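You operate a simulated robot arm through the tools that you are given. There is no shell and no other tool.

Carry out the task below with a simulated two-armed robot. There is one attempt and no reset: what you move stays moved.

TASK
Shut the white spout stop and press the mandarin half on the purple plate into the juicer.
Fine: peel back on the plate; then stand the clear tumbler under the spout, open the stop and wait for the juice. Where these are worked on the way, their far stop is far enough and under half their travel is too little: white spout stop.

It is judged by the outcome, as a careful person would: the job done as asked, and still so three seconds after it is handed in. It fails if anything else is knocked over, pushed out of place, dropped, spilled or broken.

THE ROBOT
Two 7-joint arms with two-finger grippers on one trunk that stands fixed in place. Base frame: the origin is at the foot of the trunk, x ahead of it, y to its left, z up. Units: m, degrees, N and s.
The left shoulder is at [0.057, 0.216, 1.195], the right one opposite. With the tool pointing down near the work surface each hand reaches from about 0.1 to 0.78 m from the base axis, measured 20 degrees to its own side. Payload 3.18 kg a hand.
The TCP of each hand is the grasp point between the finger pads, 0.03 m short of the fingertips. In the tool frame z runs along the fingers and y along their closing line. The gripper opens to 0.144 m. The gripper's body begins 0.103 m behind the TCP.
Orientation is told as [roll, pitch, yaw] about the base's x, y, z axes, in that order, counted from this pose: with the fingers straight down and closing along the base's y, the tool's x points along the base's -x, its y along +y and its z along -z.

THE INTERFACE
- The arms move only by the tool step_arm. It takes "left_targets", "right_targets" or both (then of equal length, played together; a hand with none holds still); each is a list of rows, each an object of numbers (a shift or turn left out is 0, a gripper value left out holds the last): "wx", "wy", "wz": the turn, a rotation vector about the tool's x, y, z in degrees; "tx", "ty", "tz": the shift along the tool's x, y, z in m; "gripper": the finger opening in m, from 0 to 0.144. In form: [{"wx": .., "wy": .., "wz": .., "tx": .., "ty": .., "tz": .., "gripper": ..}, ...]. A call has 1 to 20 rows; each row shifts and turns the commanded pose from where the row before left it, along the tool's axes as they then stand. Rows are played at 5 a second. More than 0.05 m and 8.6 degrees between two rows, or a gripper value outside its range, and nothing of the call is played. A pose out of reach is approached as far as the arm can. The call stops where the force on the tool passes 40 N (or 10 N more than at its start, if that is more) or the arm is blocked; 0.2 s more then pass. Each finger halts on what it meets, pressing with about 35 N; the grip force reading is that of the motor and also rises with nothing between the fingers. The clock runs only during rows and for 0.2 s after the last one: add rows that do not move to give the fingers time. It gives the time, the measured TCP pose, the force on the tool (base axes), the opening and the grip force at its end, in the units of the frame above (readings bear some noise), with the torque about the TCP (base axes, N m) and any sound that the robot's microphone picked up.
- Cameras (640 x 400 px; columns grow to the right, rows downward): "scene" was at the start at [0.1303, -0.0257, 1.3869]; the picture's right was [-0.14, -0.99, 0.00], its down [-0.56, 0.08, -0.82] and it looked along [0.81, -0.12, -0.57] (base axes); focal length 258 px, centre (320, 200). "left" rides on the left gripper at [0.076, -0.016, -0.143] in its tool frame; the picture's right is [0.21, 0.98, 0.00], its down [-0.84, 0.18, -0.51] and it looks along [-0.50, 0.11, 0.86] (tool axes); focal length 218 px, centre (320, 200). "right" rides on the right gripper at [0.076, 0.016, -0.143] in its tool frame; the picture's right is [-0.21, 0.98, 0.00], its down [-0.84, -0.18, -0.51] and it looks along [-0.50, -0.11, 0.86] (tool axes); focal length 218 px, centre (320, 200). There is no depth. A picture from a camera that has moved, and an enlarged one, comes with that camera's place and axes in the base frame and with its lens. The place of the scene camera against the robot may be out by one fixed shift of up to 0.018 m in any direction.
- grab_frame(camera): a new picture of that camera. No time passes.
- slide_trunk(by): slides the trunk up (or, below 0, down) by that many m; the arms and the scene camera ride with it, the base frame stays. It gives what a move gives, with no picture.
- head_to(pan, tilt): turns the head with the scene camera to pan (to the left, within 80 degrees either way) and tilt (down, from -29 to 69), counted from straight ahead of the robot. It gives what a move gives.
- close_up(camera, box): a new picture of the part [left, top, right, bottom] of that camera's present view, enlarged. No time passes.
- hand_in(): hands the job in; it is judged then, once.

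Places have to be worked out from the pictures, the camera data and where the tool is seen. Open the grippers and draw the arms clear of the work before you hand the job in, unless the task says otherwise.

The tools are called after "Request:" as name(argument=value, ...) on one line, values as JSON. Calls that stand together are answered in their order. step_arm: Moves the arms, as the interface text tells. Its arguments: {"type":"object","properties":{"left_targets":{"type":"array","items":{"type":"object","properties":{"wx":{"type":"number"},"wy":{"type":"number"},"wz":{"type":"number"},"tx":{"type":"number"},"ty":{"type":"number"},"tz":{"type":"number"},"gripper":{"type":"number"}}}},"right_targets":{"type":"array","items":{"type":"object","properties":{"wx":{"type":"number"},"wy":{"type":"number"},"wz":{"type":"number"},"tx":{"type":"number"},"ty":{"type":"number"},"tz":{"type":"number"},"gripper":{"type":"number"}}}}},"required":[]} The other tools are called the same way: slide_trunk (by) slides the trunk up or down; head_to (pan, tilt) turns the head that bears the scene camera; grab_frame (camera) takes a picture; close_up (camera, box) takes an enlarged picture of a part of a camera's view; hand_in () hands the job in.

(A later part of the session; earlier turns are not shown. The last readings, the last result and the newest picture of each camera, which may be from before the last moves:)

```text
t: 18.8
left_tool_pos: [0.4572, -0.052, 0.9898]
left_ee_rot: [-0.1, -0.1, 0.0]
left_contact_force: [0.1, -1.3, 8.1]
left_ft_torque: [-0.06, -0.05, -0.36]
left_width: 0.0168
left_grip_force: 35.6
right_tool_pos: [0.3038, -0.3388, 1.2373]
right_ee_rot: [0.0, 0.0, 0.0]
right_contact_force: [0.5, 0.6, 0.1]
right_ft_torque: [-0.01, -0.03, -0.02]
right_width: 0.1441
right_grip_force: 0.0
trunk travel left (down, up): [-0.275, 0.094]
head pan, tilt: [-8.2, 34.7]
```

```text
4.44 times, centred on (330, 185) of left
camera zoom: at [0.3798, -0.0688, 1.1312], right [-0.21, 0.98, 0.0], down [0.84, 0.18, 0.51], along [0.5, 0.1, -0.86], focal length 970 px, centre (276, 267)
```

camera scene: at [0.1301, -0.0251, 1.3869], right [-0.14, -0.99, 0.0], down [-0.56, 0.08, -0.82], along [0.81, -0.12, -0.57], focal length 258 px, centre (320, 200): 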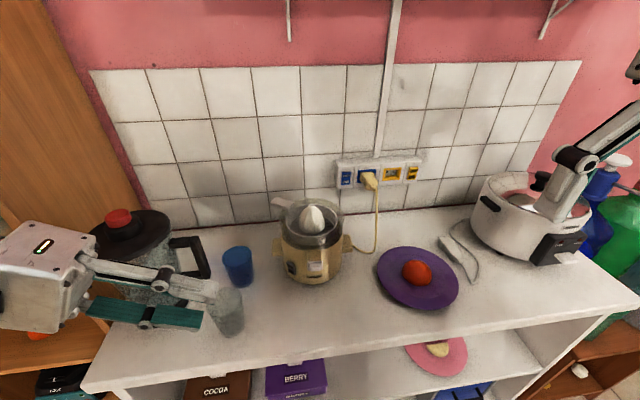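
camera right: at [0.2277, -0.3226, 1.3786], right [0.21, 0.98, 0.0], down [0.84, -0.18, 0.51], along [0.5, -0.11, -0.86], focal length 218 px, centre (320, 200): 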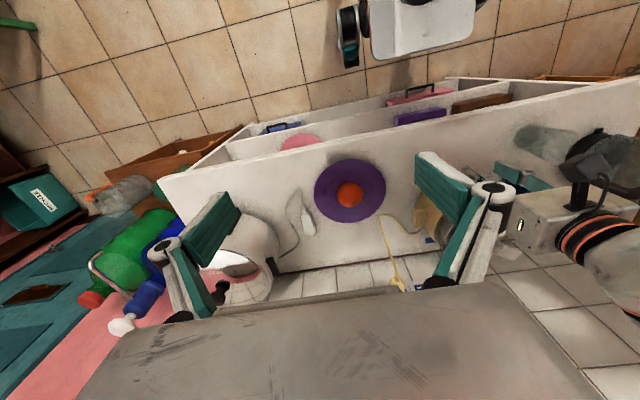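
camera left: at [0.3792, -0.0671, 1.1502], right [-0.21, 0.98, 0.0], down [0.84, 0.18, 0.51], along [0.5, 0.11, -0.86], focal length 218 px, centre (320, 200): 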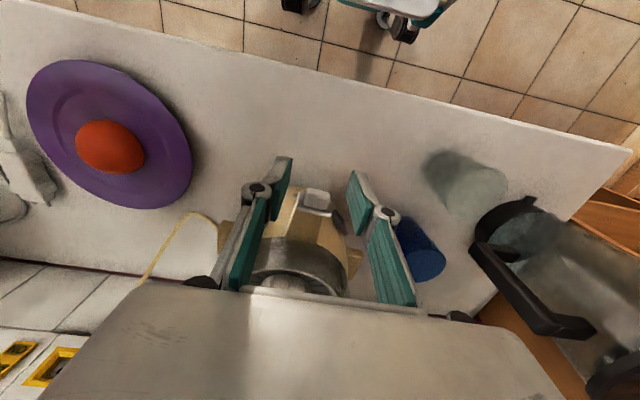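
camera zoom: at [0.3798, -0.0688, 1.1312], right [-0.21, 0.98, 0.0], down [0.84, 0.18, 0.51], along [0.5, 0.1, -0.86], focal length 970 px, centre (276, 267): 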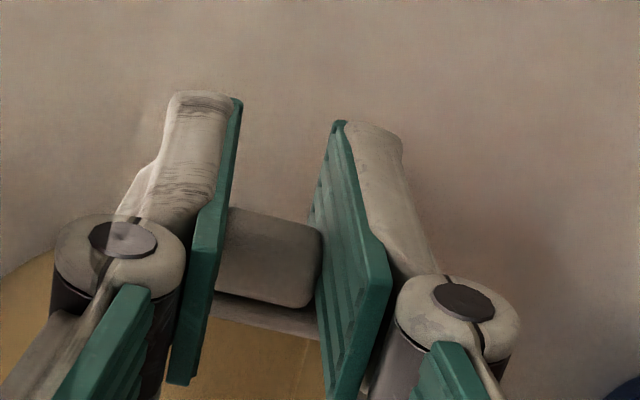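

The force rises to 8 N with no motion, so the stop is fully down. I relax 1.5 mm, open the fingers slowly, and withdraw upward to check it stays shut.

Request:
step_arm(left_targets=[{"tz": -0.0015}, {"gripper": 0.022}, {"gripper": 0.03}, {"gripper": 0.04}, {"gripper": 0.05}, {"tz": -0.04}, {"tz": -0.04}, {"tz": -0.035}, {"tx": 0.04}])

Request:
grab_frame(camera="left")

Request:
close_up(camera="left", box=[280, 150, 380, 230])

Request:
grab_frame(camera="scene")

```text
t: 20.8
left_tool_pos: [0.4164, -0.0486, 1.106]
left_ee_rot: [0.0, -0.1, 0.0]
left_contact_force: [-0.8, -0.5, 0.1]
left_ft_torque: [0.03, -0.01, -0.02]
left_width: 0.0503
left_grip_force: 0.1
right_tool_pos: [0.3037, -0.3371, 1.2375]
right_ee_rot: [0.0, 0.0, 0.0]
right_contact_force: [-0.7, 0.0, -0.6]
right_ft_torque: [0.0, 0.0, -0.02]
right_width: 0.1441
right_grip_force: 0.1
trunk travel left (down, up): [-0.275, 0.094]
head pan, tilt: [-8.2, 34.7]
```

```text
taken
camera left: at [0.339, -0.0668, 1.2475], right [-0.21, 0.98, 0.0], down [0.84, 0.18, 0.51], along [0.5, 0.11, -0.86], focal length 218 px, centre (320, 200)
```

left: 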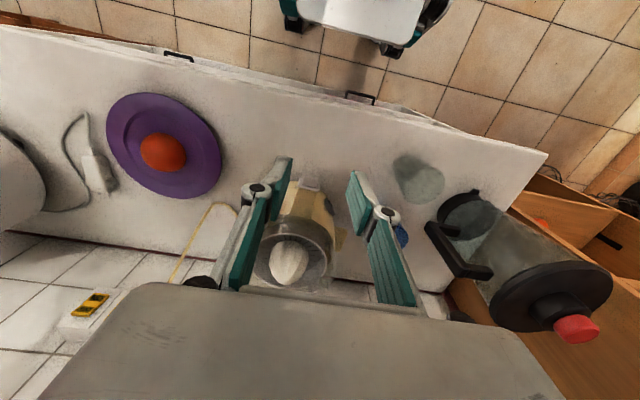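

```text
5.00 times, centred on (330, 190) of left
camera zoom: at [0.339, -0.0668, 1.2475], right [-0.21, 0.98, 0.0], down [0.84, 0.18, 0.51], along [0.5, 0.11, -0.86], focal length 1091 px, centre (270, 250)
```

zoom: 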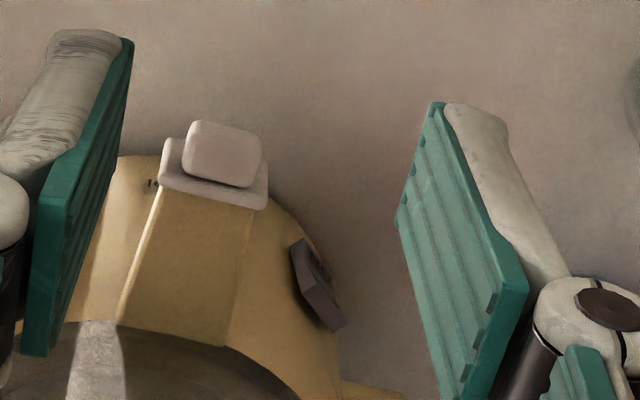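

```text
taken
camera scene: at [0.1298, -0.0254, 1.387], right [-0.14, -0.99, 0.0], down [-0.56, 0.08, -0.82], along [0.81, -0.12, -0.57], focal length 258 px, centre (320, 200)
```

scene: 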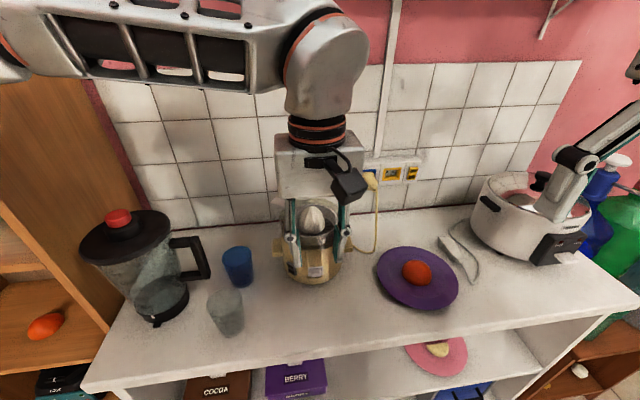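

The stop is down and stays there (knob now near z = 0.986). I park the left hand to the left and bring the right hand near the plate to locate the mandarin half accurately.

Request:
step_arm(left_targets=[{"tz": -0.03, "tx": 0.02}, {"tz": -0.03, "tx": 0.02}, {"tz": -0.02, "ty": 0.045}, {"ty": 0.048}, {"ty": 0.048}, {"ty": 0.048}, {"ty": 0.048}, {"ty": 0.03}], right_targets=[{"tx": -0.035, "tz": 0.025, "ty": 0.005}, {"tx": -0.035, "tz": 0.025, "ty": 0.005}, {"tx": -0.035, "tz": 0.025, "ty": 0.005}, {"tx": -0.035, "tz": 0.025, "ty": 0.005}, {}, {}, {}, {}])

Request:
grab_frame(camera="right")

Request:
close_up(camera="right", box=[230, 100, 390, 220])

Request:
grab_frame(camera="scene")

```text
t: 22.6
left_tool_pos: [0.3774, 0.217, 1.1846]
left_ee_rot: [-0.1, -0.1, -0.1]
left_contact_force: [-0.9, -0.6, 0.0]
left_ft_torque: [-0.02, -0.02, 0.01]
left_width: 0.0499
left_grip_force: 0.0
right_tool_pos: [0.4444, -0.3157, 1.1357]
right_ee_rot: [-0.1, 0.1, 0.0]
right_contact_force: [0.2, -0.2, -0.1]
right_ft_torque: [0.0, 0.0, -0.04]
right_width: 0.1438
right_grip_force: 0.0
trunk travel left (down, up): [-0.275, 0.094]
head pan, tilt: [-8.2, 34.7]
```

```text
taken
camera right: at [0.3681, -0.3006, 1.2769], right [0.21, 0.98, 0.0], down [0.84, -0.18, 0.51], along [0.5, -0.11, -0.86], focal length 218 px, centre (320, 200)
```

right: 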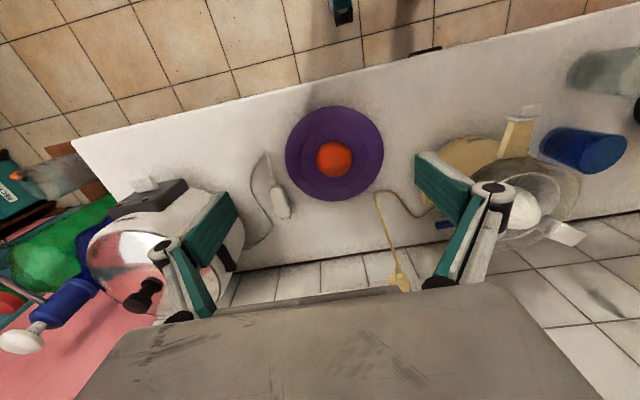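

```text
3.33 times, centred on (310, 160) of right
camera zoom: at [0.3681, -0.3006, 1.2769], right [0.21, 0.98, 0.0], down [0.84, -0.18, 0.51], along [0.5, -0.11, -0.86], focal length 728 px, centre (353, 333)
```

zoom: 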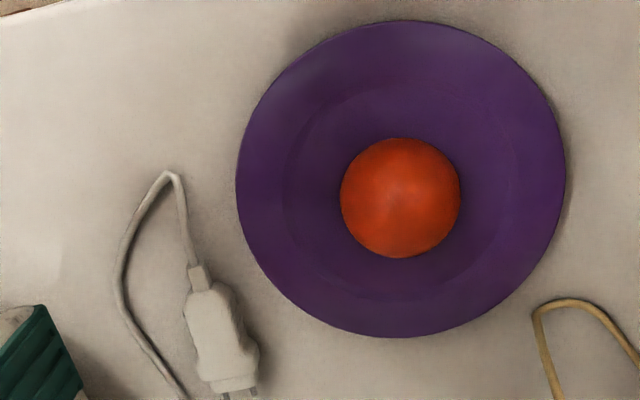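

```text
taken
camera scene: at [0.1305, -0.0253, 1.3869], right [-0.14, -0.99, 0.0], down [-0.56, 0.08, -0.82], along [0.81, -0.12, -0.57], focal length 258 px, centre (320, 200)
```

scene: 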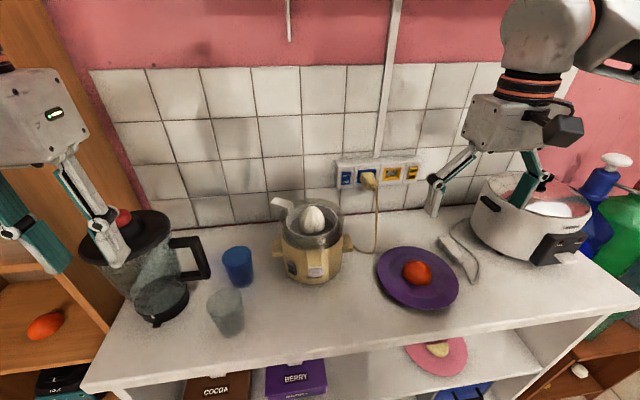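

From this view the mandarin is near (0.519, -0.305), about 0.069 m across, on a plate 0.19 m wide. I move above it and look again for a better height estimate.

Request:
step_arm(right_targets=[{"tx": -0.037, "ty": 0.005, "tz": 0.02}, {"tx": -0.037, "ty": 0.005, "tz": 0.02}, {"tz": 0.04}, {"tz": 0.03}])

Request:
grab_frame(camera="right")

Request:
close_up(camera="right", box=[220, 100, 420, 240])

```text
t: 23.6
left_tool_pos: [0.3755, 0.2174, 1.1856]
left_ee_rot: [-0.1, -0.1, -0.1]
left_contact_force: [0.0, 1.1, 0.0]
left_ft_torque: [0.03, -0.01, 0.03]
left_width: 0.0499
left_grip_force: 0.1
right_tool_pos: [0.5182, -0.3064, 1.0257]
right_ee_rot: [0.0, 0.0, 0.0]
right_contact_force: [0.2, -0.4, 0.6]
right_ft_torque: [-0.01, -0.01, -0.01]
right_width: 0.1439
right_grip_force: 0.1
trunk travel left (down, up): [-0.275, 0.094]
head pan, tilt: [-8.2, 34.7]
```

```text
taken
camera right: at [0.4411, -0.2899, 1.1679], right [0.21, 0.98, 0.0], down [0.84, -0.18, 0.51], along [0.5, -0.11, -0.86], focal length 218 px, centre (320, 200)
```

right: 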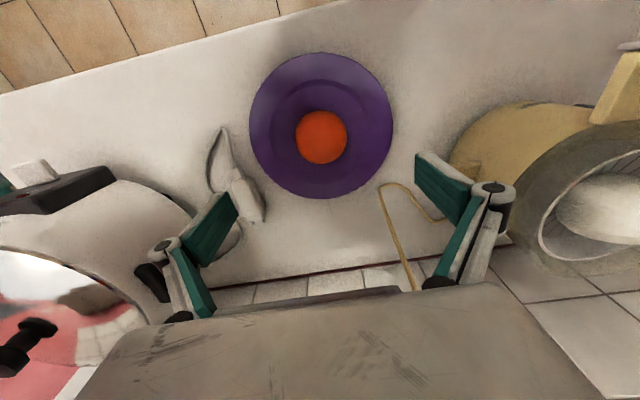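

```text
2.86 times, centred on (320, 170) of right
camera zoom: at [0.4411, -0.2899, 1.1679], right [0.21, 0.98, 0.0], down [0.84, -0.18, 0.51], along [0.5, -0.11, -0.86], focal length 624 px, centre (320, 286)
```

zoom: 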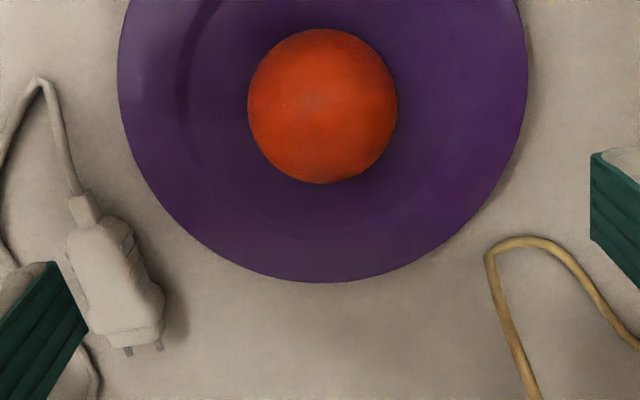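

The fingertips arc upward when wide open, so I narrow to 0.10 m while descending. I lower to about z = 0.91 over the mandarin and check the clearance to the plate.

Request:
step_arm(right_targets=[{"tx": -0.001, "ty": 0.0014, "gripper": 0.1}, {"tz": 0.04}, {"tz": 0.04}, {"tz": 0.03}, {}])

Request:
grab_frame(camera="right")

Request:
close_up(camera="right", box=[220, 80, 420, 220])

Request:
close_up(camera="scene", box=[370, 190, 490, 310])

```text
t: 24.8
left_tool_pos: [0.3757, 0.2173, 1.1842]
left_ee_rot: [-0.1, -0.1, -0.1]
left_contact_force: [0.0, 0.2, 0.2]
left_ft_torque: [-0.03, -0.02, -0.03]
left_width: 0.0501
left_grip_force: 0.0
right_tool_pos: [0.5185, -0.3054, 0.9191]
right_ee_rot: [0.0, 0.0, 0.1]
right_contact_force: [-0.2, 0.5, -0.7]
right_ft_torque: [-0.01, -0.04, 0.01]
right_width: 0.1
right_grip_force: 0.1
trunk travel left (down, up): [-0.275, 0.094]
head pan, tilt: [-8.2, 34.7]
```

```text
taken
camera right: at [0.4423, -0.29, 1.0601], right [0.21, 0.98, 0.0], down [0.84, -0.18, 0.51], along [0.5, -0.11, -0.86], focal length 218 px, centre (320, 200)
```

right: 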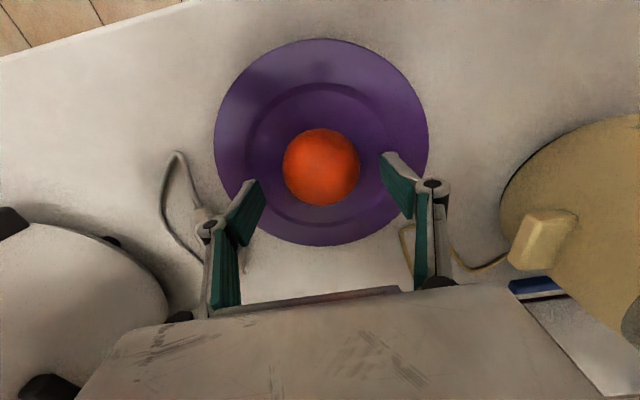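

```text
2.86 times, centred on (320, 150) of right
camera zoom: at [0.4423, -0.29, 1.0601], right [0.21, 0.98, 0.0], down [0.84, -0.18, 0.51], along [0.5, -0.11, -0.86], focal length 624 px, centre (320, 343)
```

zoom: 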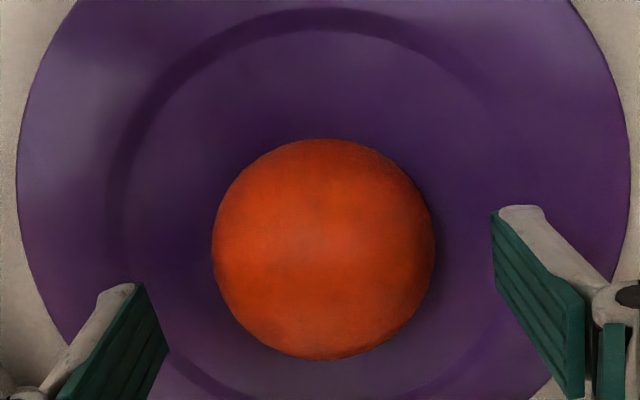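

```text
3.33 times, centred on (430, 250) of scene
camera zoom: at [0.13, -0.0254, 1.387], right [-0.14, -0.99, 0.0], down [-0.56, 0.08, -0.82], along [0.81, -0.12, -0.57], focal length 862 px, centre (-47, 33)
```

zoom: 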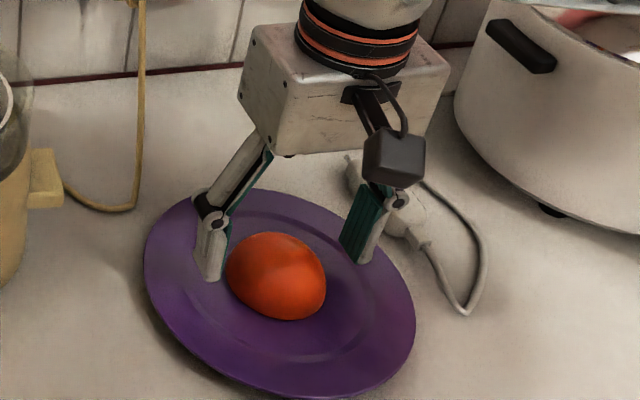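

The mandarin's centre triangulates to (0.519, -0.305, ~0.87), well centred between the fingers. I narrow the opening to 0.085 m and go down to about z = 0.897, then check the tips against the plate.

Request:
step_arm(right_targets=[{"gripper": 0.085}, {"tz": 0.012}, {"tz": 0.01}, {}])

Request:
close_up(camera="right", box=[220, 100, 420, 240])

Request:
close_up(camera="scene", box=[380, 220, 470, 310])

```text
t: 25.8
left_tool_pos: [0.3737, 0.218, 1.1855]
left_ee_rot: [0.0, -0.2, 0.1]
left_contact_force: [0.4, -0.2, 0.1]
left_ft_torque: [-0.03, 0.01, 0.02]
left_width: 0.0502
left_grip_force: 0.0
right_tool_pos: [0.5225, -0.3039, 0.9055]
right_ee_rot: [0.2, -1.1, 0.1]
right_contact_force: [5.9, -5.7, 35.0]
right_ft_torque: [-0.52, 0.63, 0.16]
right_width: 0.0588
right_grip_force: 35.3
trunk travel left (down, up): [-0.275, 0.094]
head pan, tilt: [-8.2, 34.7]
stopped in row 4 (right hand): the force on the tool passed its limit at 55 N (the readings are from after the stop); the commanded pose is now the measured one
```

```text
2.86 times, centred on (320, 170) of right
camera zoom: at [0.4437, -0.2886, 1.0457], right [0.21, 0.98, 0.01], down [0.83, -0.18, 0.52], along [0.51, -0.1, -0.85], focal length 624 px, centre (320, 286)
```

zoom: 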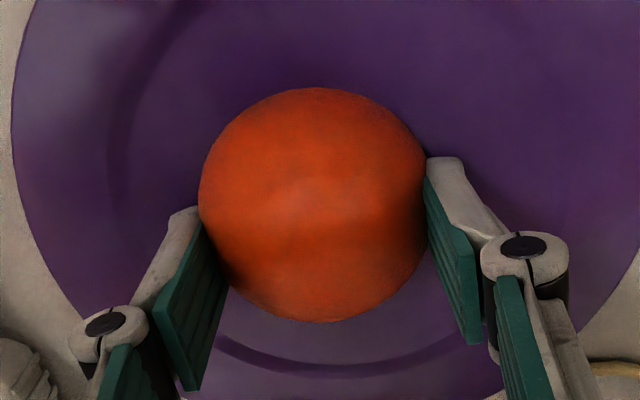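

```text
4.44 times, centred on (425, 265) of scene
camera zoom: at [0.1277, -0.0249, 1.3875], right [-0.14, -0.99, 0.0], down [-0.56, 0.08, -0.82], along [0.81, -0.12, -0.57], focal length 1149 px, centre (-147, -89)
```

zoom: 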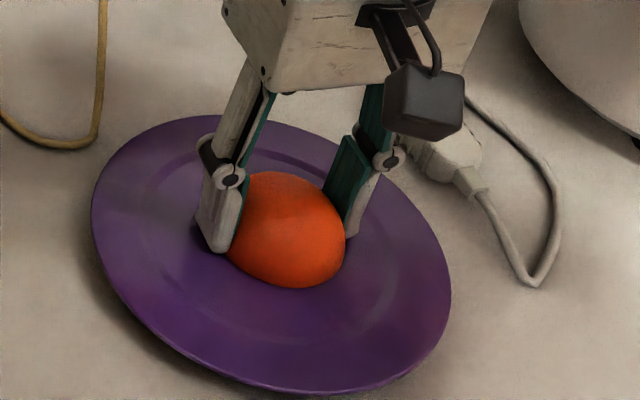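

The tips touched down earlier than expected (35 N up), and the fingers were forced inward against the mandarin. I lift a few millimetres to relieve the load and recheck.

Request:
step_arm(right_targets=[{"tz": -0.003}, {"tz": -0.003}])

Request:
grab_frame(camera="right")

Request:
close_up(camera="scene", box=[380, 220, 470, 310])

```text
t: 26.4
left_tool_pos: [0.3774, 0.2165, 1.1841]
left_ee_rot: [-0.1, -0.1, 0.0]
left_contact_force: [-0.4, 0.0, -0.2]
left_ft_torque: [0.0, 0.0, 0.0]
left_width: 0.0501
left_grip_force: 0.1
right_tool_pos: [0.5198, -0.3056, 0.9028]
right_ee_rot: [0.0, 0.0, 0.0]
right_contact_force: [0.1, -0.1, -0.7]
right_ft_torque: [0.04, -0.01, 0.0]
right_width: 0.0847
right_grip_force: 0.1
trunk travel left (down, up): [-0.275, 0.094]
head pan, tilt: [-8.2, 34.7]
```

```text
taken
camera right: at [0.4428, -0.2886, 1.045], right [0.21, 0.98, 0.0], down [0.84, -0.18, 0.51], along [0.5, -0.11, -0.86], focal length 218 px, centre (320, 200)
```

right: 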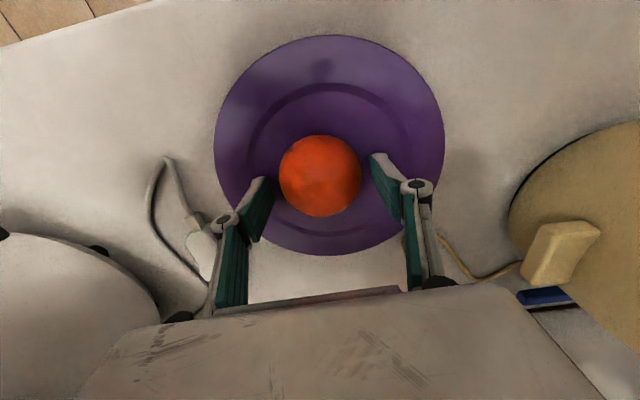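

```text
4.44 times, centred on (425, 265) of scene
camera zoom: at [0.1307, -0.0255, 1.3865], right [-0.14, -0.99, 0.0], down [-0.56, 0.08, -0.82], along [0.81, -0.12, -0.57], focal length 1149 px, centre (-147, -89)
```

zoom: 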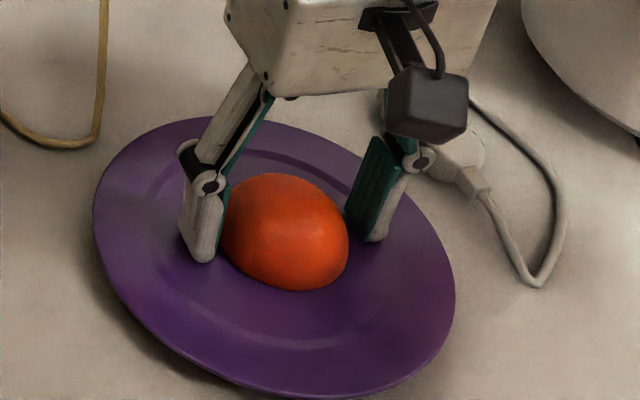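

The load is gone, the width is back to 0.085 m and the mandarin hasn't moved; the tips reach the plate at a TCP height of about 0.898. I raise 3 mm and close in stages around the mandarin's widest part.

Request:
step_arm(right_targets=[{"tz": -0.003, "tx": 0.0005}, {"gripper": 0.078}, {"gripper": 0.072}, {"gripper": 0.068}, {"gripper": 0.066}, {}])

Request:
close_up(camera="right", box=[220, 100, 420, 240])

Request:
close_up(camera="scene", box=[380, 220, 470, 310])

```text
t: 27.8
left_tool_pos: [0.3766, 0.216, 1.184]
left_ee_rot: [-0.1, -0.1, 0.0]
left_contact_force: [-0.3, 0.1, 0.3]
left_ft_torque: [0.0, -0.03, 0.02]
left_width: 0.05
left_grip_force: 0.1
right_tool_pos: [0.5204, -0.3042, 0.9082]
right_ee_rot: [0.1, -0.3, 0.0]
right_contact_force: [0.8, 0.3, -0.2]
right_ft_torque: [0.01, -0.01, 0.03]
right_width: 0.0658
right_grip_force: 0.0
trunk travel left (down, up): [-0.275, 0.094]
head pan, tilt: [-8.2, 34.7]
```

```text
2.86 times, centred on (320, 170) of right
camera zoom: at [0.4429, -0.289, 1.0495], right [0.21, 0.98, 0.0], down [0.84, -0.18, 0.51], along [0.5, -0.1, -0.86], focal length 624 px, centre (320, 286)
```

zoom: 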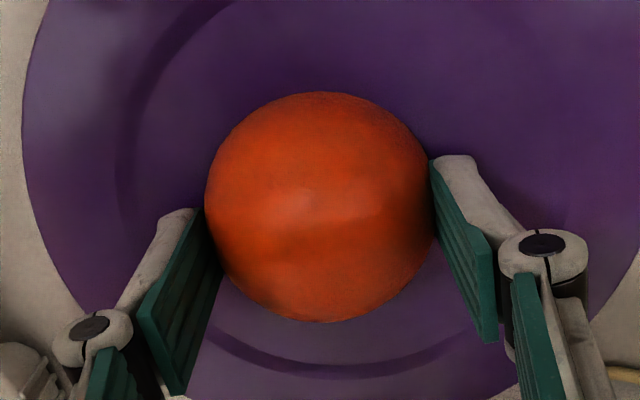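

```text
4.44 times, centred on (425, 265) of scene
camera zoom: at [0.1303, -0.0257, 1.3869], right [-0.14, -0.99, 0.0], down [-0.56, 0.08, -0.82], along [0.81, -0.12, -0.57], focal length 1149 px, centre (-147, -89)
```

zoom: 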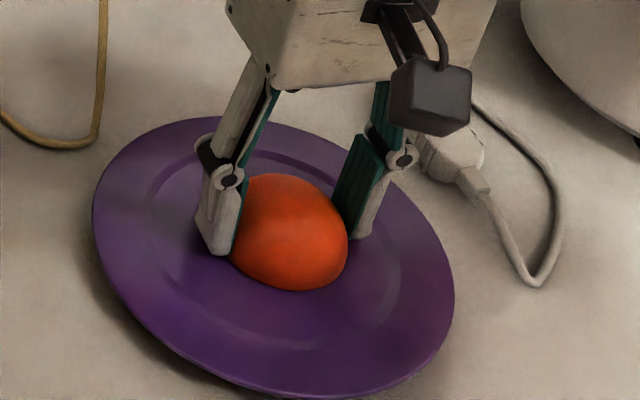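

No contact yet at 0.066 m. I keep closing in small steps until the pads take hold.

Request:
step_arm(right_targets=[{"gripper": 0.063}, {"gripper": 0.06}, {"gripper": 0.057}, {}])

Request:
close_up(camera="right", box=[220, 100, 420, 240])

```text
t: 28.8
left_tool_pos: [0.3758, 0.2177, 1.185]
left_ee_rot: [0.1, 0.0, 0.0]
left_contact_force: [-0.3, 0.9, 0.5]
left_ft_torque: [0.02, -0.01, 0.01]
left_width: 0.0499
left_grip_force: 0.1
right_tool_pos: [0.5206, -0.3048, 0.9079]
right_ee_rot: [0.1, -0.3, 0.0]
right_contact_force: [0.1, 0.5, 0.7]
right_ft_torque: [0.01, 0.04, 0.01]
right_width: 0.0582
right_grip_force: 27.7
trunk travel left (down, up): [-0.275, 0.094]
head pan, tilt: [-8.2, 34.7]
```

```text
2.86 times, centred on (320, 170) of right
camera zoom: at [0.4428, -0.2889, 1.0496], right [0.21, 0.98, 0.0], down [0.84, -0.18, 0.51], along [0.5, -0.1, -0.86], focal length 624 px, centre (320, 286)
```

zoom: 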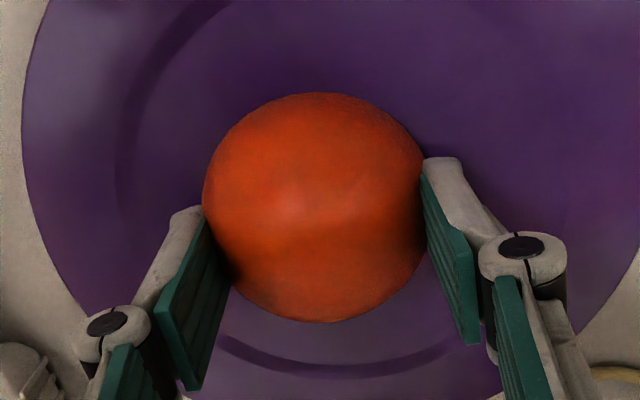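

The pads now hold the mandarin at 0.058 m with about 28 N. I zoom in to see how close the fingertips are to the plate and how low on the dome they grip.

Request:
close_up(camera="scene", box=[400, 240, 450, 290])

Request:
close_up(camera="left", box=[0, 60, 200, 240])

```text
8.00 times, centred on (425, 265) of scene
camera zoom: at [0.1303, -0.0256, 1.3869], right [-0.14, -0.99, 0.0], down [-0.56, 0.08, -0.82], along [0.81, -0.12, -0.57], focal length 2068 px, centre (-520, -320)
```

zoom: 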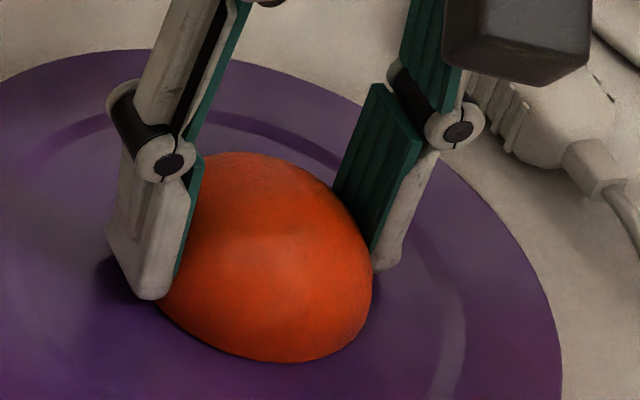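

```text
2.22 times, centred on (100, 150) of left
camera zoom: at [0.3, 0.1991, 1.3262], right [-0.21, 0.98, 0.0], down [0.84, 0.18, 0.51], along [0.5, 0.11, -0.86], focal length 485 px, centre (809, 311)
```

zoom: 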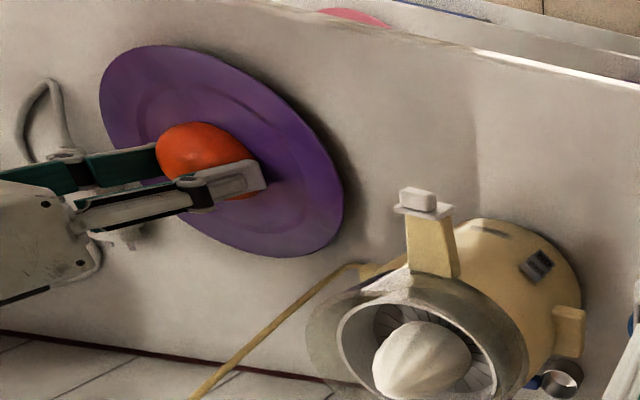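

The tips reach nearly down to the plate on both sides, a good low grip. I tighten to full grip force and lift a few centimetres.

Request:
step_arm(right_targets=[{"gripper": 0.05}, {}, {"tz": -0.01}, {"tz": -0.015}, {"tz": -0.015}, {}])

Request:
close_up(camera="scene", box=[370, 200, 470, 310])

Request:
grab_frame(camera="right")

```text
t: 30.2
left_tool_pos: [0.3765, 0.2165, 1.1842]
left_ee_rot: [0.0, 0.1, 0.0]
left_contact_force: [0.0, -0.3, -0.2]
left_ft_torque: [0.0, 0.02, 0.03]
left_width: 0.05
left_grip_force: 0.0
right_tool_pos: [0.5193, -0.3052, 0.9485]
right_ee_rot: [0.0, -0.3, -0.1]
right_contact_force: [0.8, -0.7, -0.9]
right_ft_torque: [-0.01, 0.01, 0.0]
right_width: 0.0577
right_grip_force: 34.7
trunk travel left (down, up): [-0.275, 0.094]
head pan, tilt: [-8.2, 34.7]
```

```text
3.64 times, centred on (420, 255) of scene
camera zoom: at [0.1306, -0.0258, 1.3868], right [-0.14, -0.99, 0.0], down [-0.56, 0.08, -0.82], along [0.81, -0.12, -0.57], focal length 940 px, centre (-44, 0)
```

zoom: 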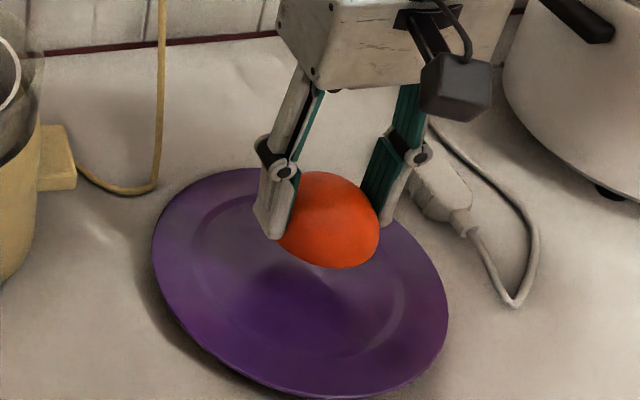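

```text
taken
camera right: at [0.4426, -0.2897, 1.0906], right [0.21, 0.98, 0.0], down [0.84, -0.18, 0.51], along [0.5, -0.1, -0.86], focal length 218 px, centre (320, 200)
```

right: 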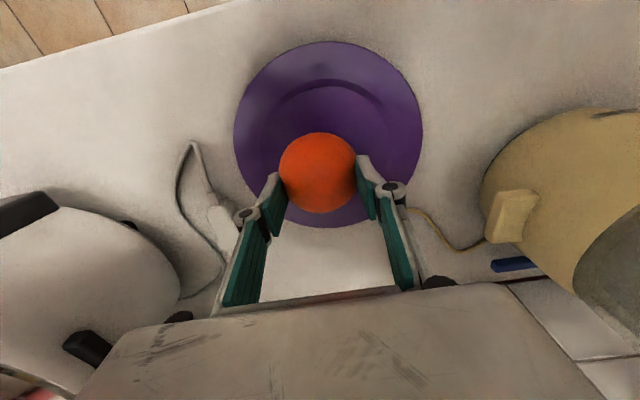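

The mandarin is held firmly. The strainer ring centre triangulates to (0.595, -0.060) with its rim at z ≈ 1.014, so I raise the mandarin to z ≈ 1.14 and carry it above the cone.

Request:
step_arm(right_targets=[{"tz": -0.045}, {"tz": -0.048}, {"tz": -0.048}, {"tz": -0.05}, {"tx": -0.0125, "ty": 0.041}, {"tx": -0.0125, "ty": 0.041}, {"tx": -0.0125, "ty": 0.041}, {"tx": -0.0125, "ty": 0.041}, {"tx": -0.0125, "ty": 0.041}, {"tx": -0.0125, "ty": 0.04}, {}])

Request:
grab_frame(camera="left")

Request:
grab_frame(camera="scene")

Request:
grab_frame(camera="right")

```text
t: 32.6
left_tool_pos: [0.3773, 0.2159, 1.1854]
left_ee_rot: [0.0, -0.1, 0.0]
left_contact_force: [0.8, 0.1, 0.2]
left_ft_torque: [0.0, 0.02, 0.01]
left_width: 0.0499
left_grip_force: 0.1
right_tool_pos: [0.5944, -0.0621, 1.1415]
right_ee_rot: [0.2, -0.3, -0.1]
right_contact_force: [0.3, -0.7, -0.8]
right_ft_torque: [0.06, 0.03, 0.0]
right_width: 0.0577
right_grip_force: 35.2
trunk travel left (down, up): [-0.275, 0.094]
head pan, tilt: [-8.2, 34.7]
```

```text
taken
camera left: at [0.2999, 0.1981, 1.3264], right [-0.21, 0.98, 0.0], down [0.84, 0.18, 0.51], along [0.5, 0.11, -0.86], focal length 218 px, centre (320, 200)
```

left: 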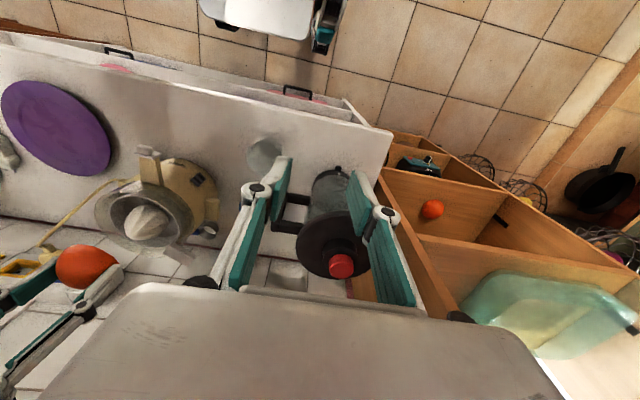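

```text
taken
camera scene: at [0.1303, -0.0267, 1.3869], right [-0.14, -0.99, 0.0], down [-0.56, 0.08, -0.82], along [0.81, -0.12, -0.57], focal length 258 px, centre (320, 200)
```

scene: 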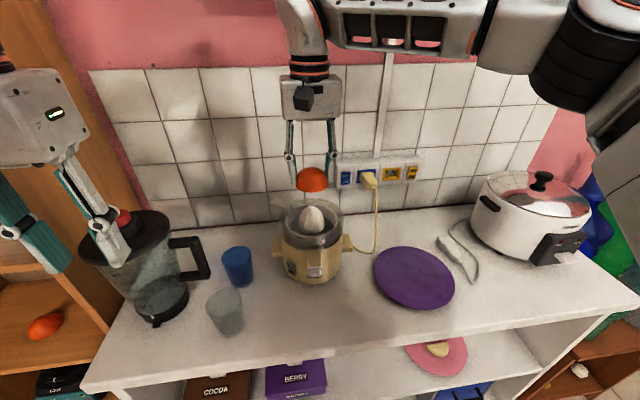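

```text
taken
camera right: at [0.517, -0.0459, 1.2826], right [0.21, 0.98, 0.0], down [0.84, -0.18, 0.51], along [0.5, -0.1, -0.86], focal length 218 px, centre (320, 200)
```

right: 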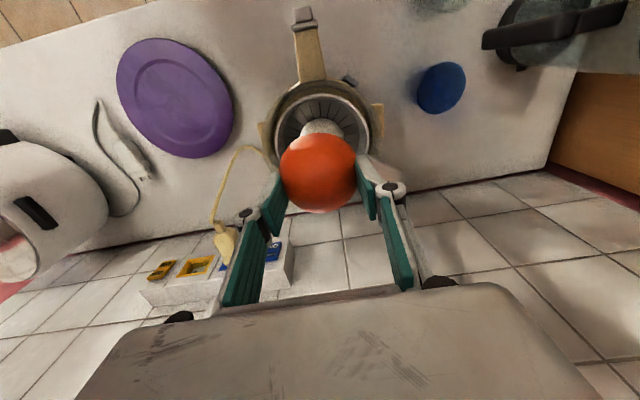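

The mandarin hangs over the juicer. I zoom from both hand cameras to check its alignment with the cone axis.

Request:
close_up(camera="right", box=[240, 60, 400, 220])

Request:
close_up(camera="left", box=[30, 130, 230, 310])

Request:
close_up(camera="scene", box=[260, 150, 370, 270])

```text
2.50 times, centred on (320, 140) of right
camera zoom: at [0.517, -0.0459, 1.2826], right [0.21, 0.98, 0.0], down [0.84, -0.18, 0.51], along [0.5, -0.1, -0.86], focal length 546 px, centre (320, 350)
```

zoom: 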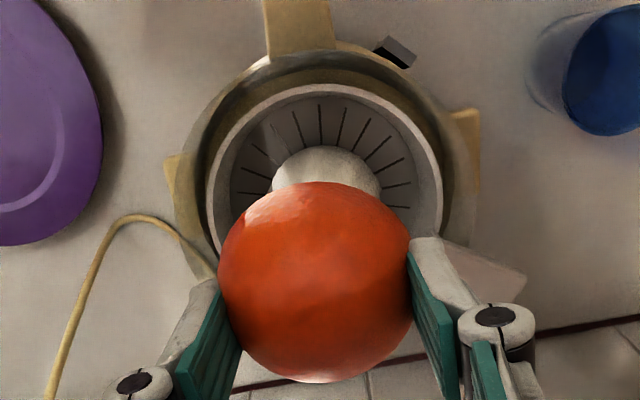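

```text
2.22 times, centred on (130, 220) of left
camera zoom: at [0.2999, 0.1981, 1.3264], right [-0.21, 0.98, 0.0], down [0.84, 0.18, 0.51], along [0.5, 0.11, -0.86], focal length 485 px, centre (742, 156)
```

zoom: 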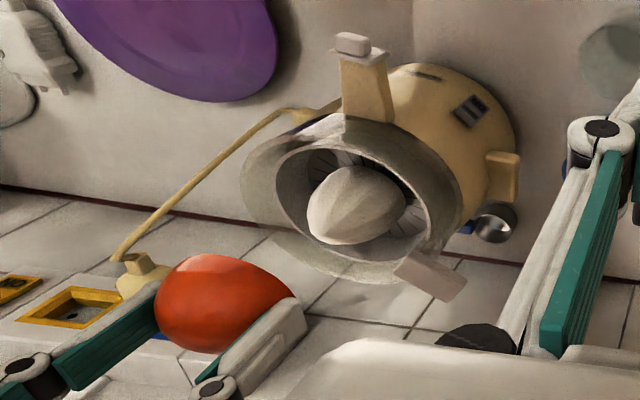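

```text
3.33 times, centred on (315, 210) of scene
camera zoom: at [0.1303, -0.0267, 1.3869], right [-0.14, -0.99, 0.0], down [-0.56, 0.08, -0.82], along [0.81, -0.12, -0.57], focal length 862 px, centre (337, 167)
```

zoom: 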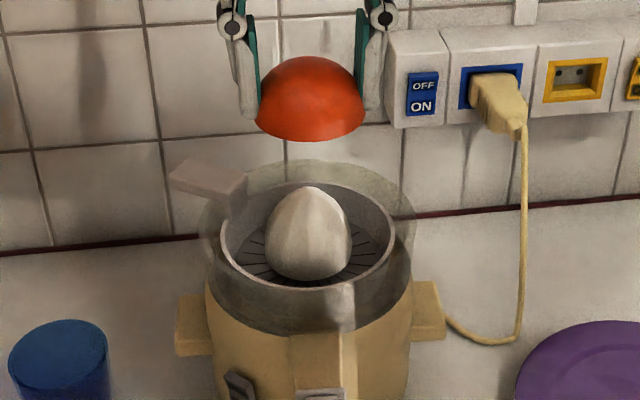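

Ring and cone centre agree at about (0.593, -0.0595), so I shift the mandarin 2 mm over and start lowering it onto the cone.

Request:
step_arm(right_targets=[{"tx": 0.0014, "ty": 0.0024}, {"tz": 0.015}, {"tz": 0.015}, {"tz": 0.01}])

Request:
close_up(camera="scene", box=[260, 150, 370, 270])

Request:
close_up(camera="left", box=[30, 130, 230, 310])

```text
t: 33.6
left_tool_pos: [0.3767, 0.2166, 1.1846]
left_ee_rot: [0.0, 0.0, 0.1]
left_contact_force: [0.1, -1.0, 0.2]
left_ft_torque: [-0.02, 0.02, -0.04]
left_width: 0.0502
left_grip_force: 0.2
right_tool_pos: [0.5926, -0.0584, 1.1011]
right_ee_rot: [0.1, -0.3, -0.2]
right_contact_force: [-0.2, -0.2, -0.8]
right_ft_torque: [-0.01, 0.0, 0.0]
right_width: 0.0575
right_grip_force: 35.1
trunk travel left (down, up): [-0.275, 0.094]
head pan, tilt: [-8.2, 34.7]
```

```text
3.33 times, centred on (315, 210) of scene
camera zoom: at [0.1307, -0.0256, 1.3868], right [-0.14, -0.99, 0.0], down [-0.56, 0.08, -0.82], along [0.81, -0.12, -0.57], focal length 862 px, centre (337, 167)
```

zoom: 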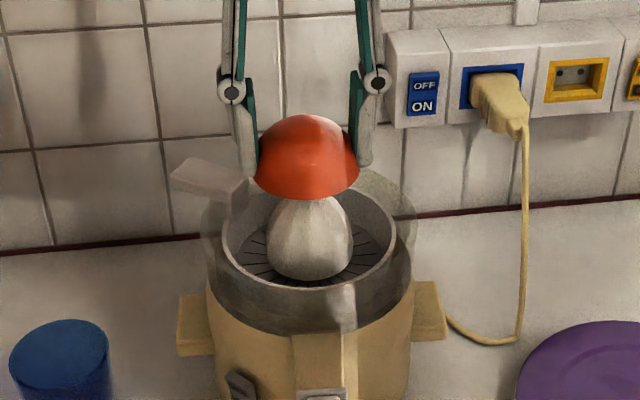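

```text
2.22 times, centred on (130, 220) of left
camera zoom: at [0.3004, 0.1992, 1.326], right [-0.21, 0.98, 0.0], down [0.84, 0.18, 0.51], along [0.5, 0.11, -0.86], focal length 485 px, centre (742, 156)
```

zoom: 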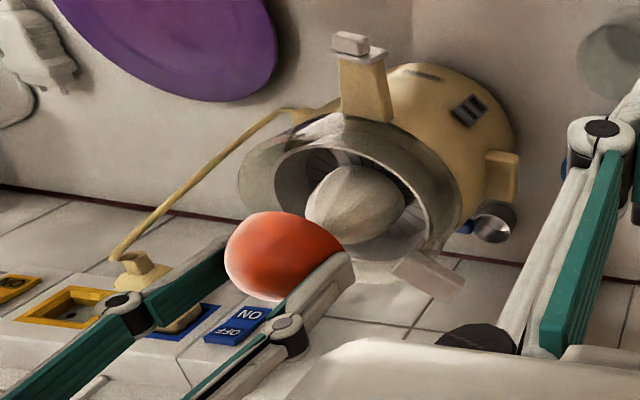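

The mandarin is just over the cone tip and centred within about a millimetre. I lower it in small steps, watching force and sound.

Request:
step_arm(right_targets=[{"ty": -0.001, "tz": 0.005}, {"tz": 0.005}, {"tz": 0.005}])

Request:
close_up(camera="scene", box=[260, 150, 370, 270])

```text
t: 34.4
left_tool_pos: [0.3775, 0.2167, 1.1833]
left_ee_rot: [0.0, 0.0, 0.0]
left_contact_force: [-0.1, -0.6, 0.6]
left_ft_torque: [0.05, -0.01, 0.02]
left_width: 0.0503
left_grip_force: 0.1
right_tool_pos: [0.593, -0.0592, 1.0858]
right_ee_rot: [0.1, -0.3, 0.0]
right_contact_force: [0.3, 0.4, -1.4]
right_ft_torque: [-0.05, -0.01, 0.02]
right_width: 0.0582
right_grip_force: 34.3
trunk travel left (down, up): [-0.275, 0.094]
head pan, tilt: [-8.2, 34.7]
```

```text
3.33 times, centred on (315, 210) of scene
camera zoom: at [0.1305, -0.0257, 1.3869], right [-0.14, -0.99, 0.0], down [-0.56, 0.08, -0.82], along [0.81, -0.12, -0.57], focal length 862 px, centre (337, 167)
```

zoom: 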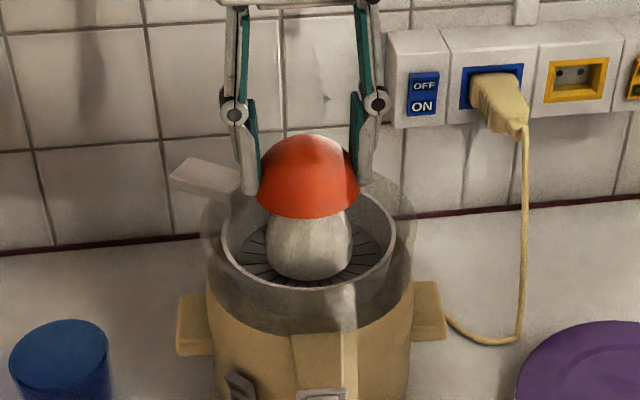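

The cut face is passing the cone tip with no resistance yet. I continue down.

Request:
step_arm(right_targets=[{"tz": 0.004}, {"tz": 0.004}, {"tz": 0.004}])

Request:
close_up(camera="scene", box=[260, 150, 370, 270])

```text
t: 35.2
left_tool_pos: [0.377, 0.2162, 1.1843]
left_ee_rot: [0.0, -0.2, 0.1]
left_contact_force: [-0.2, 0.8, -0.1]
left_ft_torque: [-0.03, -0.02, 0.02]
left_width: 0.0496
left_grip_force: 0.0
right_tool_pos: [0.593, -0.0588, 1.0738]
right_ee_rot: [0.1, -0.3, 0.0]
right_contact_force: [-0.2, 0.7, -1.0]
right_ft_torque: [-0.02, -0.01, -0.02]
right_width: 0.0577
right_grip_force: 34.6
trunk travel left (down, up): [-0.275, 0.094]
head pan, tilt: [-8.2, 34.7]
```

```text
3.33 times, centred on (315, 210) of scene
camera zoom: at [0.1305, -0.0257, 1.3869], right [-0.14, -0.99, 0.0], down [-0.56, 0.08, -0.82], along [0.81, -0.12, -0.57], focal length 862 px, centre (337, 167)
```

zoom: 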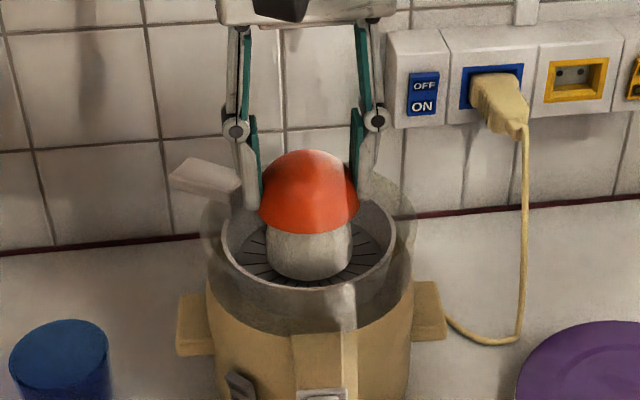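

Still free. I go on lowering, with the fingertips staying inside the ring.

Request:
step_arm(right_targets=[{"tz": 0.004}, {"tz": 0.004}, {"tz": 0.004}])

Request:
close_up(camera="scene", box=[260, 150, 370, 270])

Request:
close_up(camera="left", box=[80, 130, 260, 290])

```text
t: 36.0
left_tool_pos: [0.3762, 0.2177, 1.1851]
left_ee_rot: [0.0, -0.2, -0.1]
left_contact_force: [0.4, -0.7, -0.4]
left_ft_torque: [0.02, -0.04, 0.0]
left_width: 0.0502
left_grip_force: 0.1
right_tool_pos: [0.5928, -0.0578, 1.062]
right_ee_rot: [0.1, -0.4, 0.0]
right_contact_force: [0.9, -0.1, 2.2]
right_ft_torque: [-0.07, -0.06, -0.02]
right_width: 0.0578
right_grip_force: 34.8
trunk travel left (down, up): [-0.275, 0.094]
head pan, tilt: [-8.2, 34.7]
```

```text
3.33 times, centred on (315, 210) of scene
camera zoom: at [0.1303, -0.0258, 1.3869], right [-0.14, -0.99, 0.0], down [-0.56, 0.08, -0.82], along [0.81, -0.12, -0.57], focal length 862 px, centre (337, 167)
```

zoom: 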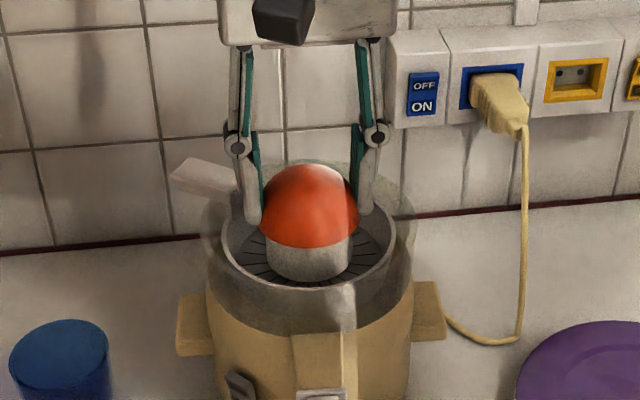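

```text
2.50 times, centred on (170, 210) of left
camera zoom: at [0.3001, 0.199, 1.3262], right [-0.21, 0.98, 0.0], down [0.84, 0.18, 0.51], along [0.5, 0.11, -0.86], focal length 546 px, centre (695, 175)
```

zoom: 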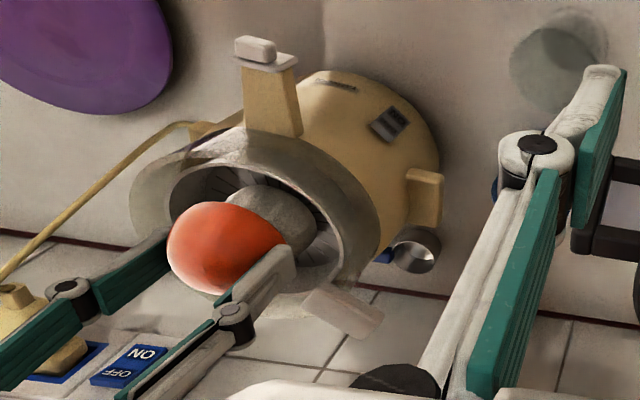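

First resistance, about 2-3 N. I press on in 3 mm rows.

Request:
step_arm(right_targets=[{"tz": 0.003}, {"tz": 0.003}, {"tz": 0.003}])

Request:
close_up(camera="scene", box=[260, 150, 370, 270])

```text
t: 36.8
left_tool_pos: [0.3776, 0.2172, 1.1846]
left_ee_rot: [0.0, 0.0, 0.0]
left_contact_force: [0.3, 0.3, -0.4]
left_ft_torque: [0.01, -0.03, -0.01]
left_width: 0.0501
left_grip_force: 0.0
right_tool_pos: [0.5954, -0.059, 1.0528]
right_ee_rot: [0.1, -0.4, -0.1]
right_contact_force: [8.4, -1.2, 5.8]
right_ft_torque: [-0.09, -0.41, -0.02]
right_width: 0.0574
right_grip_force: 35.0
trunk travel left (down, up): [-0.275, 0.094]
head pan, tilt: [-8.2, 34.7]
```

```text
3.33 times, centred on (315, 210) of scene
camera zoom: at [0.1308, -0.0259, 1.3868], right [-0.14, -0.99, 0.0], down [-0.56, 0.08, -0.82], along [0.81, -0.12, -0.57], focal length 862 px, centre (337, 167)
```

zoom: 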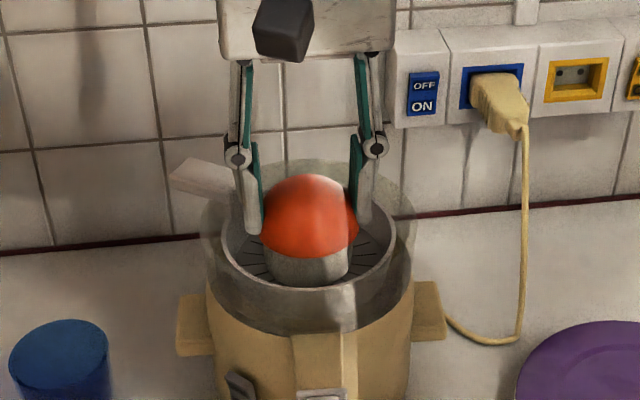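

The cone is pushing the mandarin toward +x (8 N), so its axis lies slightly farther ahead. I shift 3 mm in +x and check.

Request:
step_arm(right_targets=[{"tx": -0.003}, {}])

```text
t: 37.4
left_tool_pos: [0.3766, 0.216, 1.1841]
left_ee_rot: [0.0, -0.1, -0.1]
left_contact_force: [-0.2, -0.1, 0.0]
left_ft_torque: [0.01, 0.03, 0.0]
left_width: 0.0501
left_grip_force: 0.0
right_tool_pos: [0.5961, -0.0586, 1.0519]
right_ee_rot: [0.1, -0.3, 0.0]
right_contact_force: [4.4, -1.0, 4.9]
right_ft_torque: [-0.06, -0.24, 0.03]
right_width: 0.0578
right_grip_force: 35.3
trunk travel left (down, up): [-0.275, 0.094]
head pan, tilt: [-8.2, 34.7]
```

The side force halved. I shift 3 mm more in +x and press down another 3 mm.

Request:
step_arm(right_targets=[{"tx": -0.003}, {}, {"tz": 0.003}, {}])

Request:
close_up(camera="scene", box=[260, 150, 370, 270])

```text
t: 38.4
left_tool_pos: [0.3767, 0.2174, 1.1853]
left_ee_rot: [0.0, -0.1, 0.0]
left_contact_force: [0.1, 0.2, -0.1]
left_ft_torque: [-0.01, 0.05, -0.04]
left_width: 0.0503
left_grip_force: 0.0
right_tool_pos: [0.5981, -0.0584, 1.0502]
right_ee_rot: [0.0, -0.3, 0.0]
right_contact_force: [-1.5, -0.2, 3.3]
right_ft_torque: [-0.06, 0.05, 0.0]
right_width: 0.0578
right_grip_force: 35.2
trunk travel left (down, up): [-0.275, 0.094]
head pan, tilt: [-8.2, 34.7]
```

```text
3.33 times, centred on (315, 210) of scene
camera zoom: at [0.1299, -0.0257, 1.387], right [-0.14, -0.99, 0.0], down [-0.56, 0.08, -0.82], along [0.81, -0.12, -0.57], focal length 862 px, centre (337, 167)
```

zoom: 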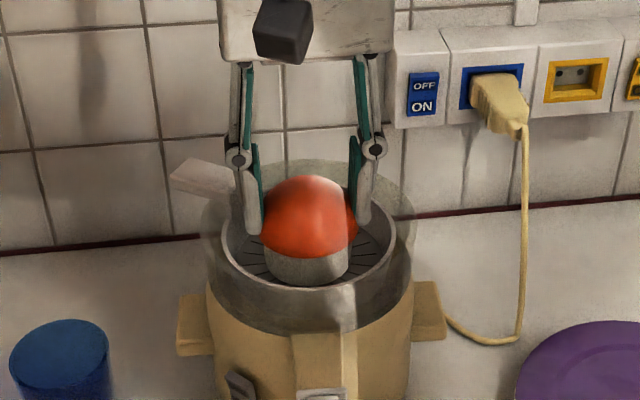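

The side force has vanished, so the axis is near x = 0.5975. I press straight down in small rows now.

Request:
step_arm(right_targets=[{"tz": 0.003}, {"tz": 0.003}, {"tz": 0.003}])

Request:
close_up(camera="scene", box=[260, 150, 370, 270])

```text
t: 39.2
left_tool_pos: [0.3744, 0.2165, 1.1861]
left_ee_rot: [0.0, -0.2, 0.0]
left_contact_force: [0.5, -0.8, -0.2]
left_ft_torque: [-0.04, 0.02, 0.01]
left_width: 0.0502
left_grip_force: 0.0
right_tool_pos: [0.5972, -0.0586, 1.0465]
right_ee_rot: [0.3, -0.9, -0.1]
right_contact_force: [2.1, -3.9, 36.3]
right_ft_torque: [-0.21, 0.09, 0.06]
right_width: 0.0577
right_grip_force: 35.5
trunk travel left (down, up): [-0.275, 0.094]
head pan, tilt: [-8.2, 34.7]
```

```text
3.33 times, centred on (315, 210) of scene
camera zoom: at [0.1274, -0.0258, 1.3877], right [-0.14, -0.99, 0.0], down [-0.56, 0.08, -0.82], along [0.81, -0.12, -0.57], focal length 862 px, centre (337, 167)
```

zoom: 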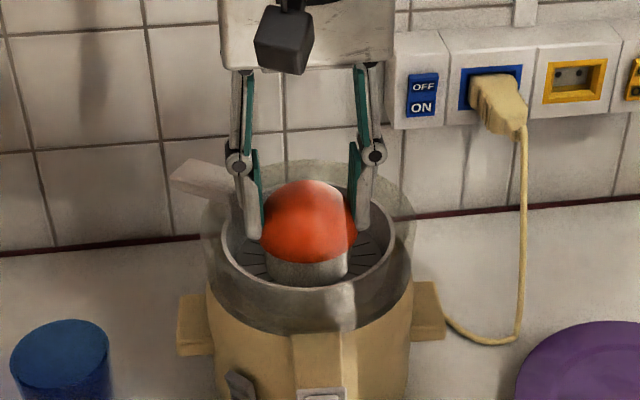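

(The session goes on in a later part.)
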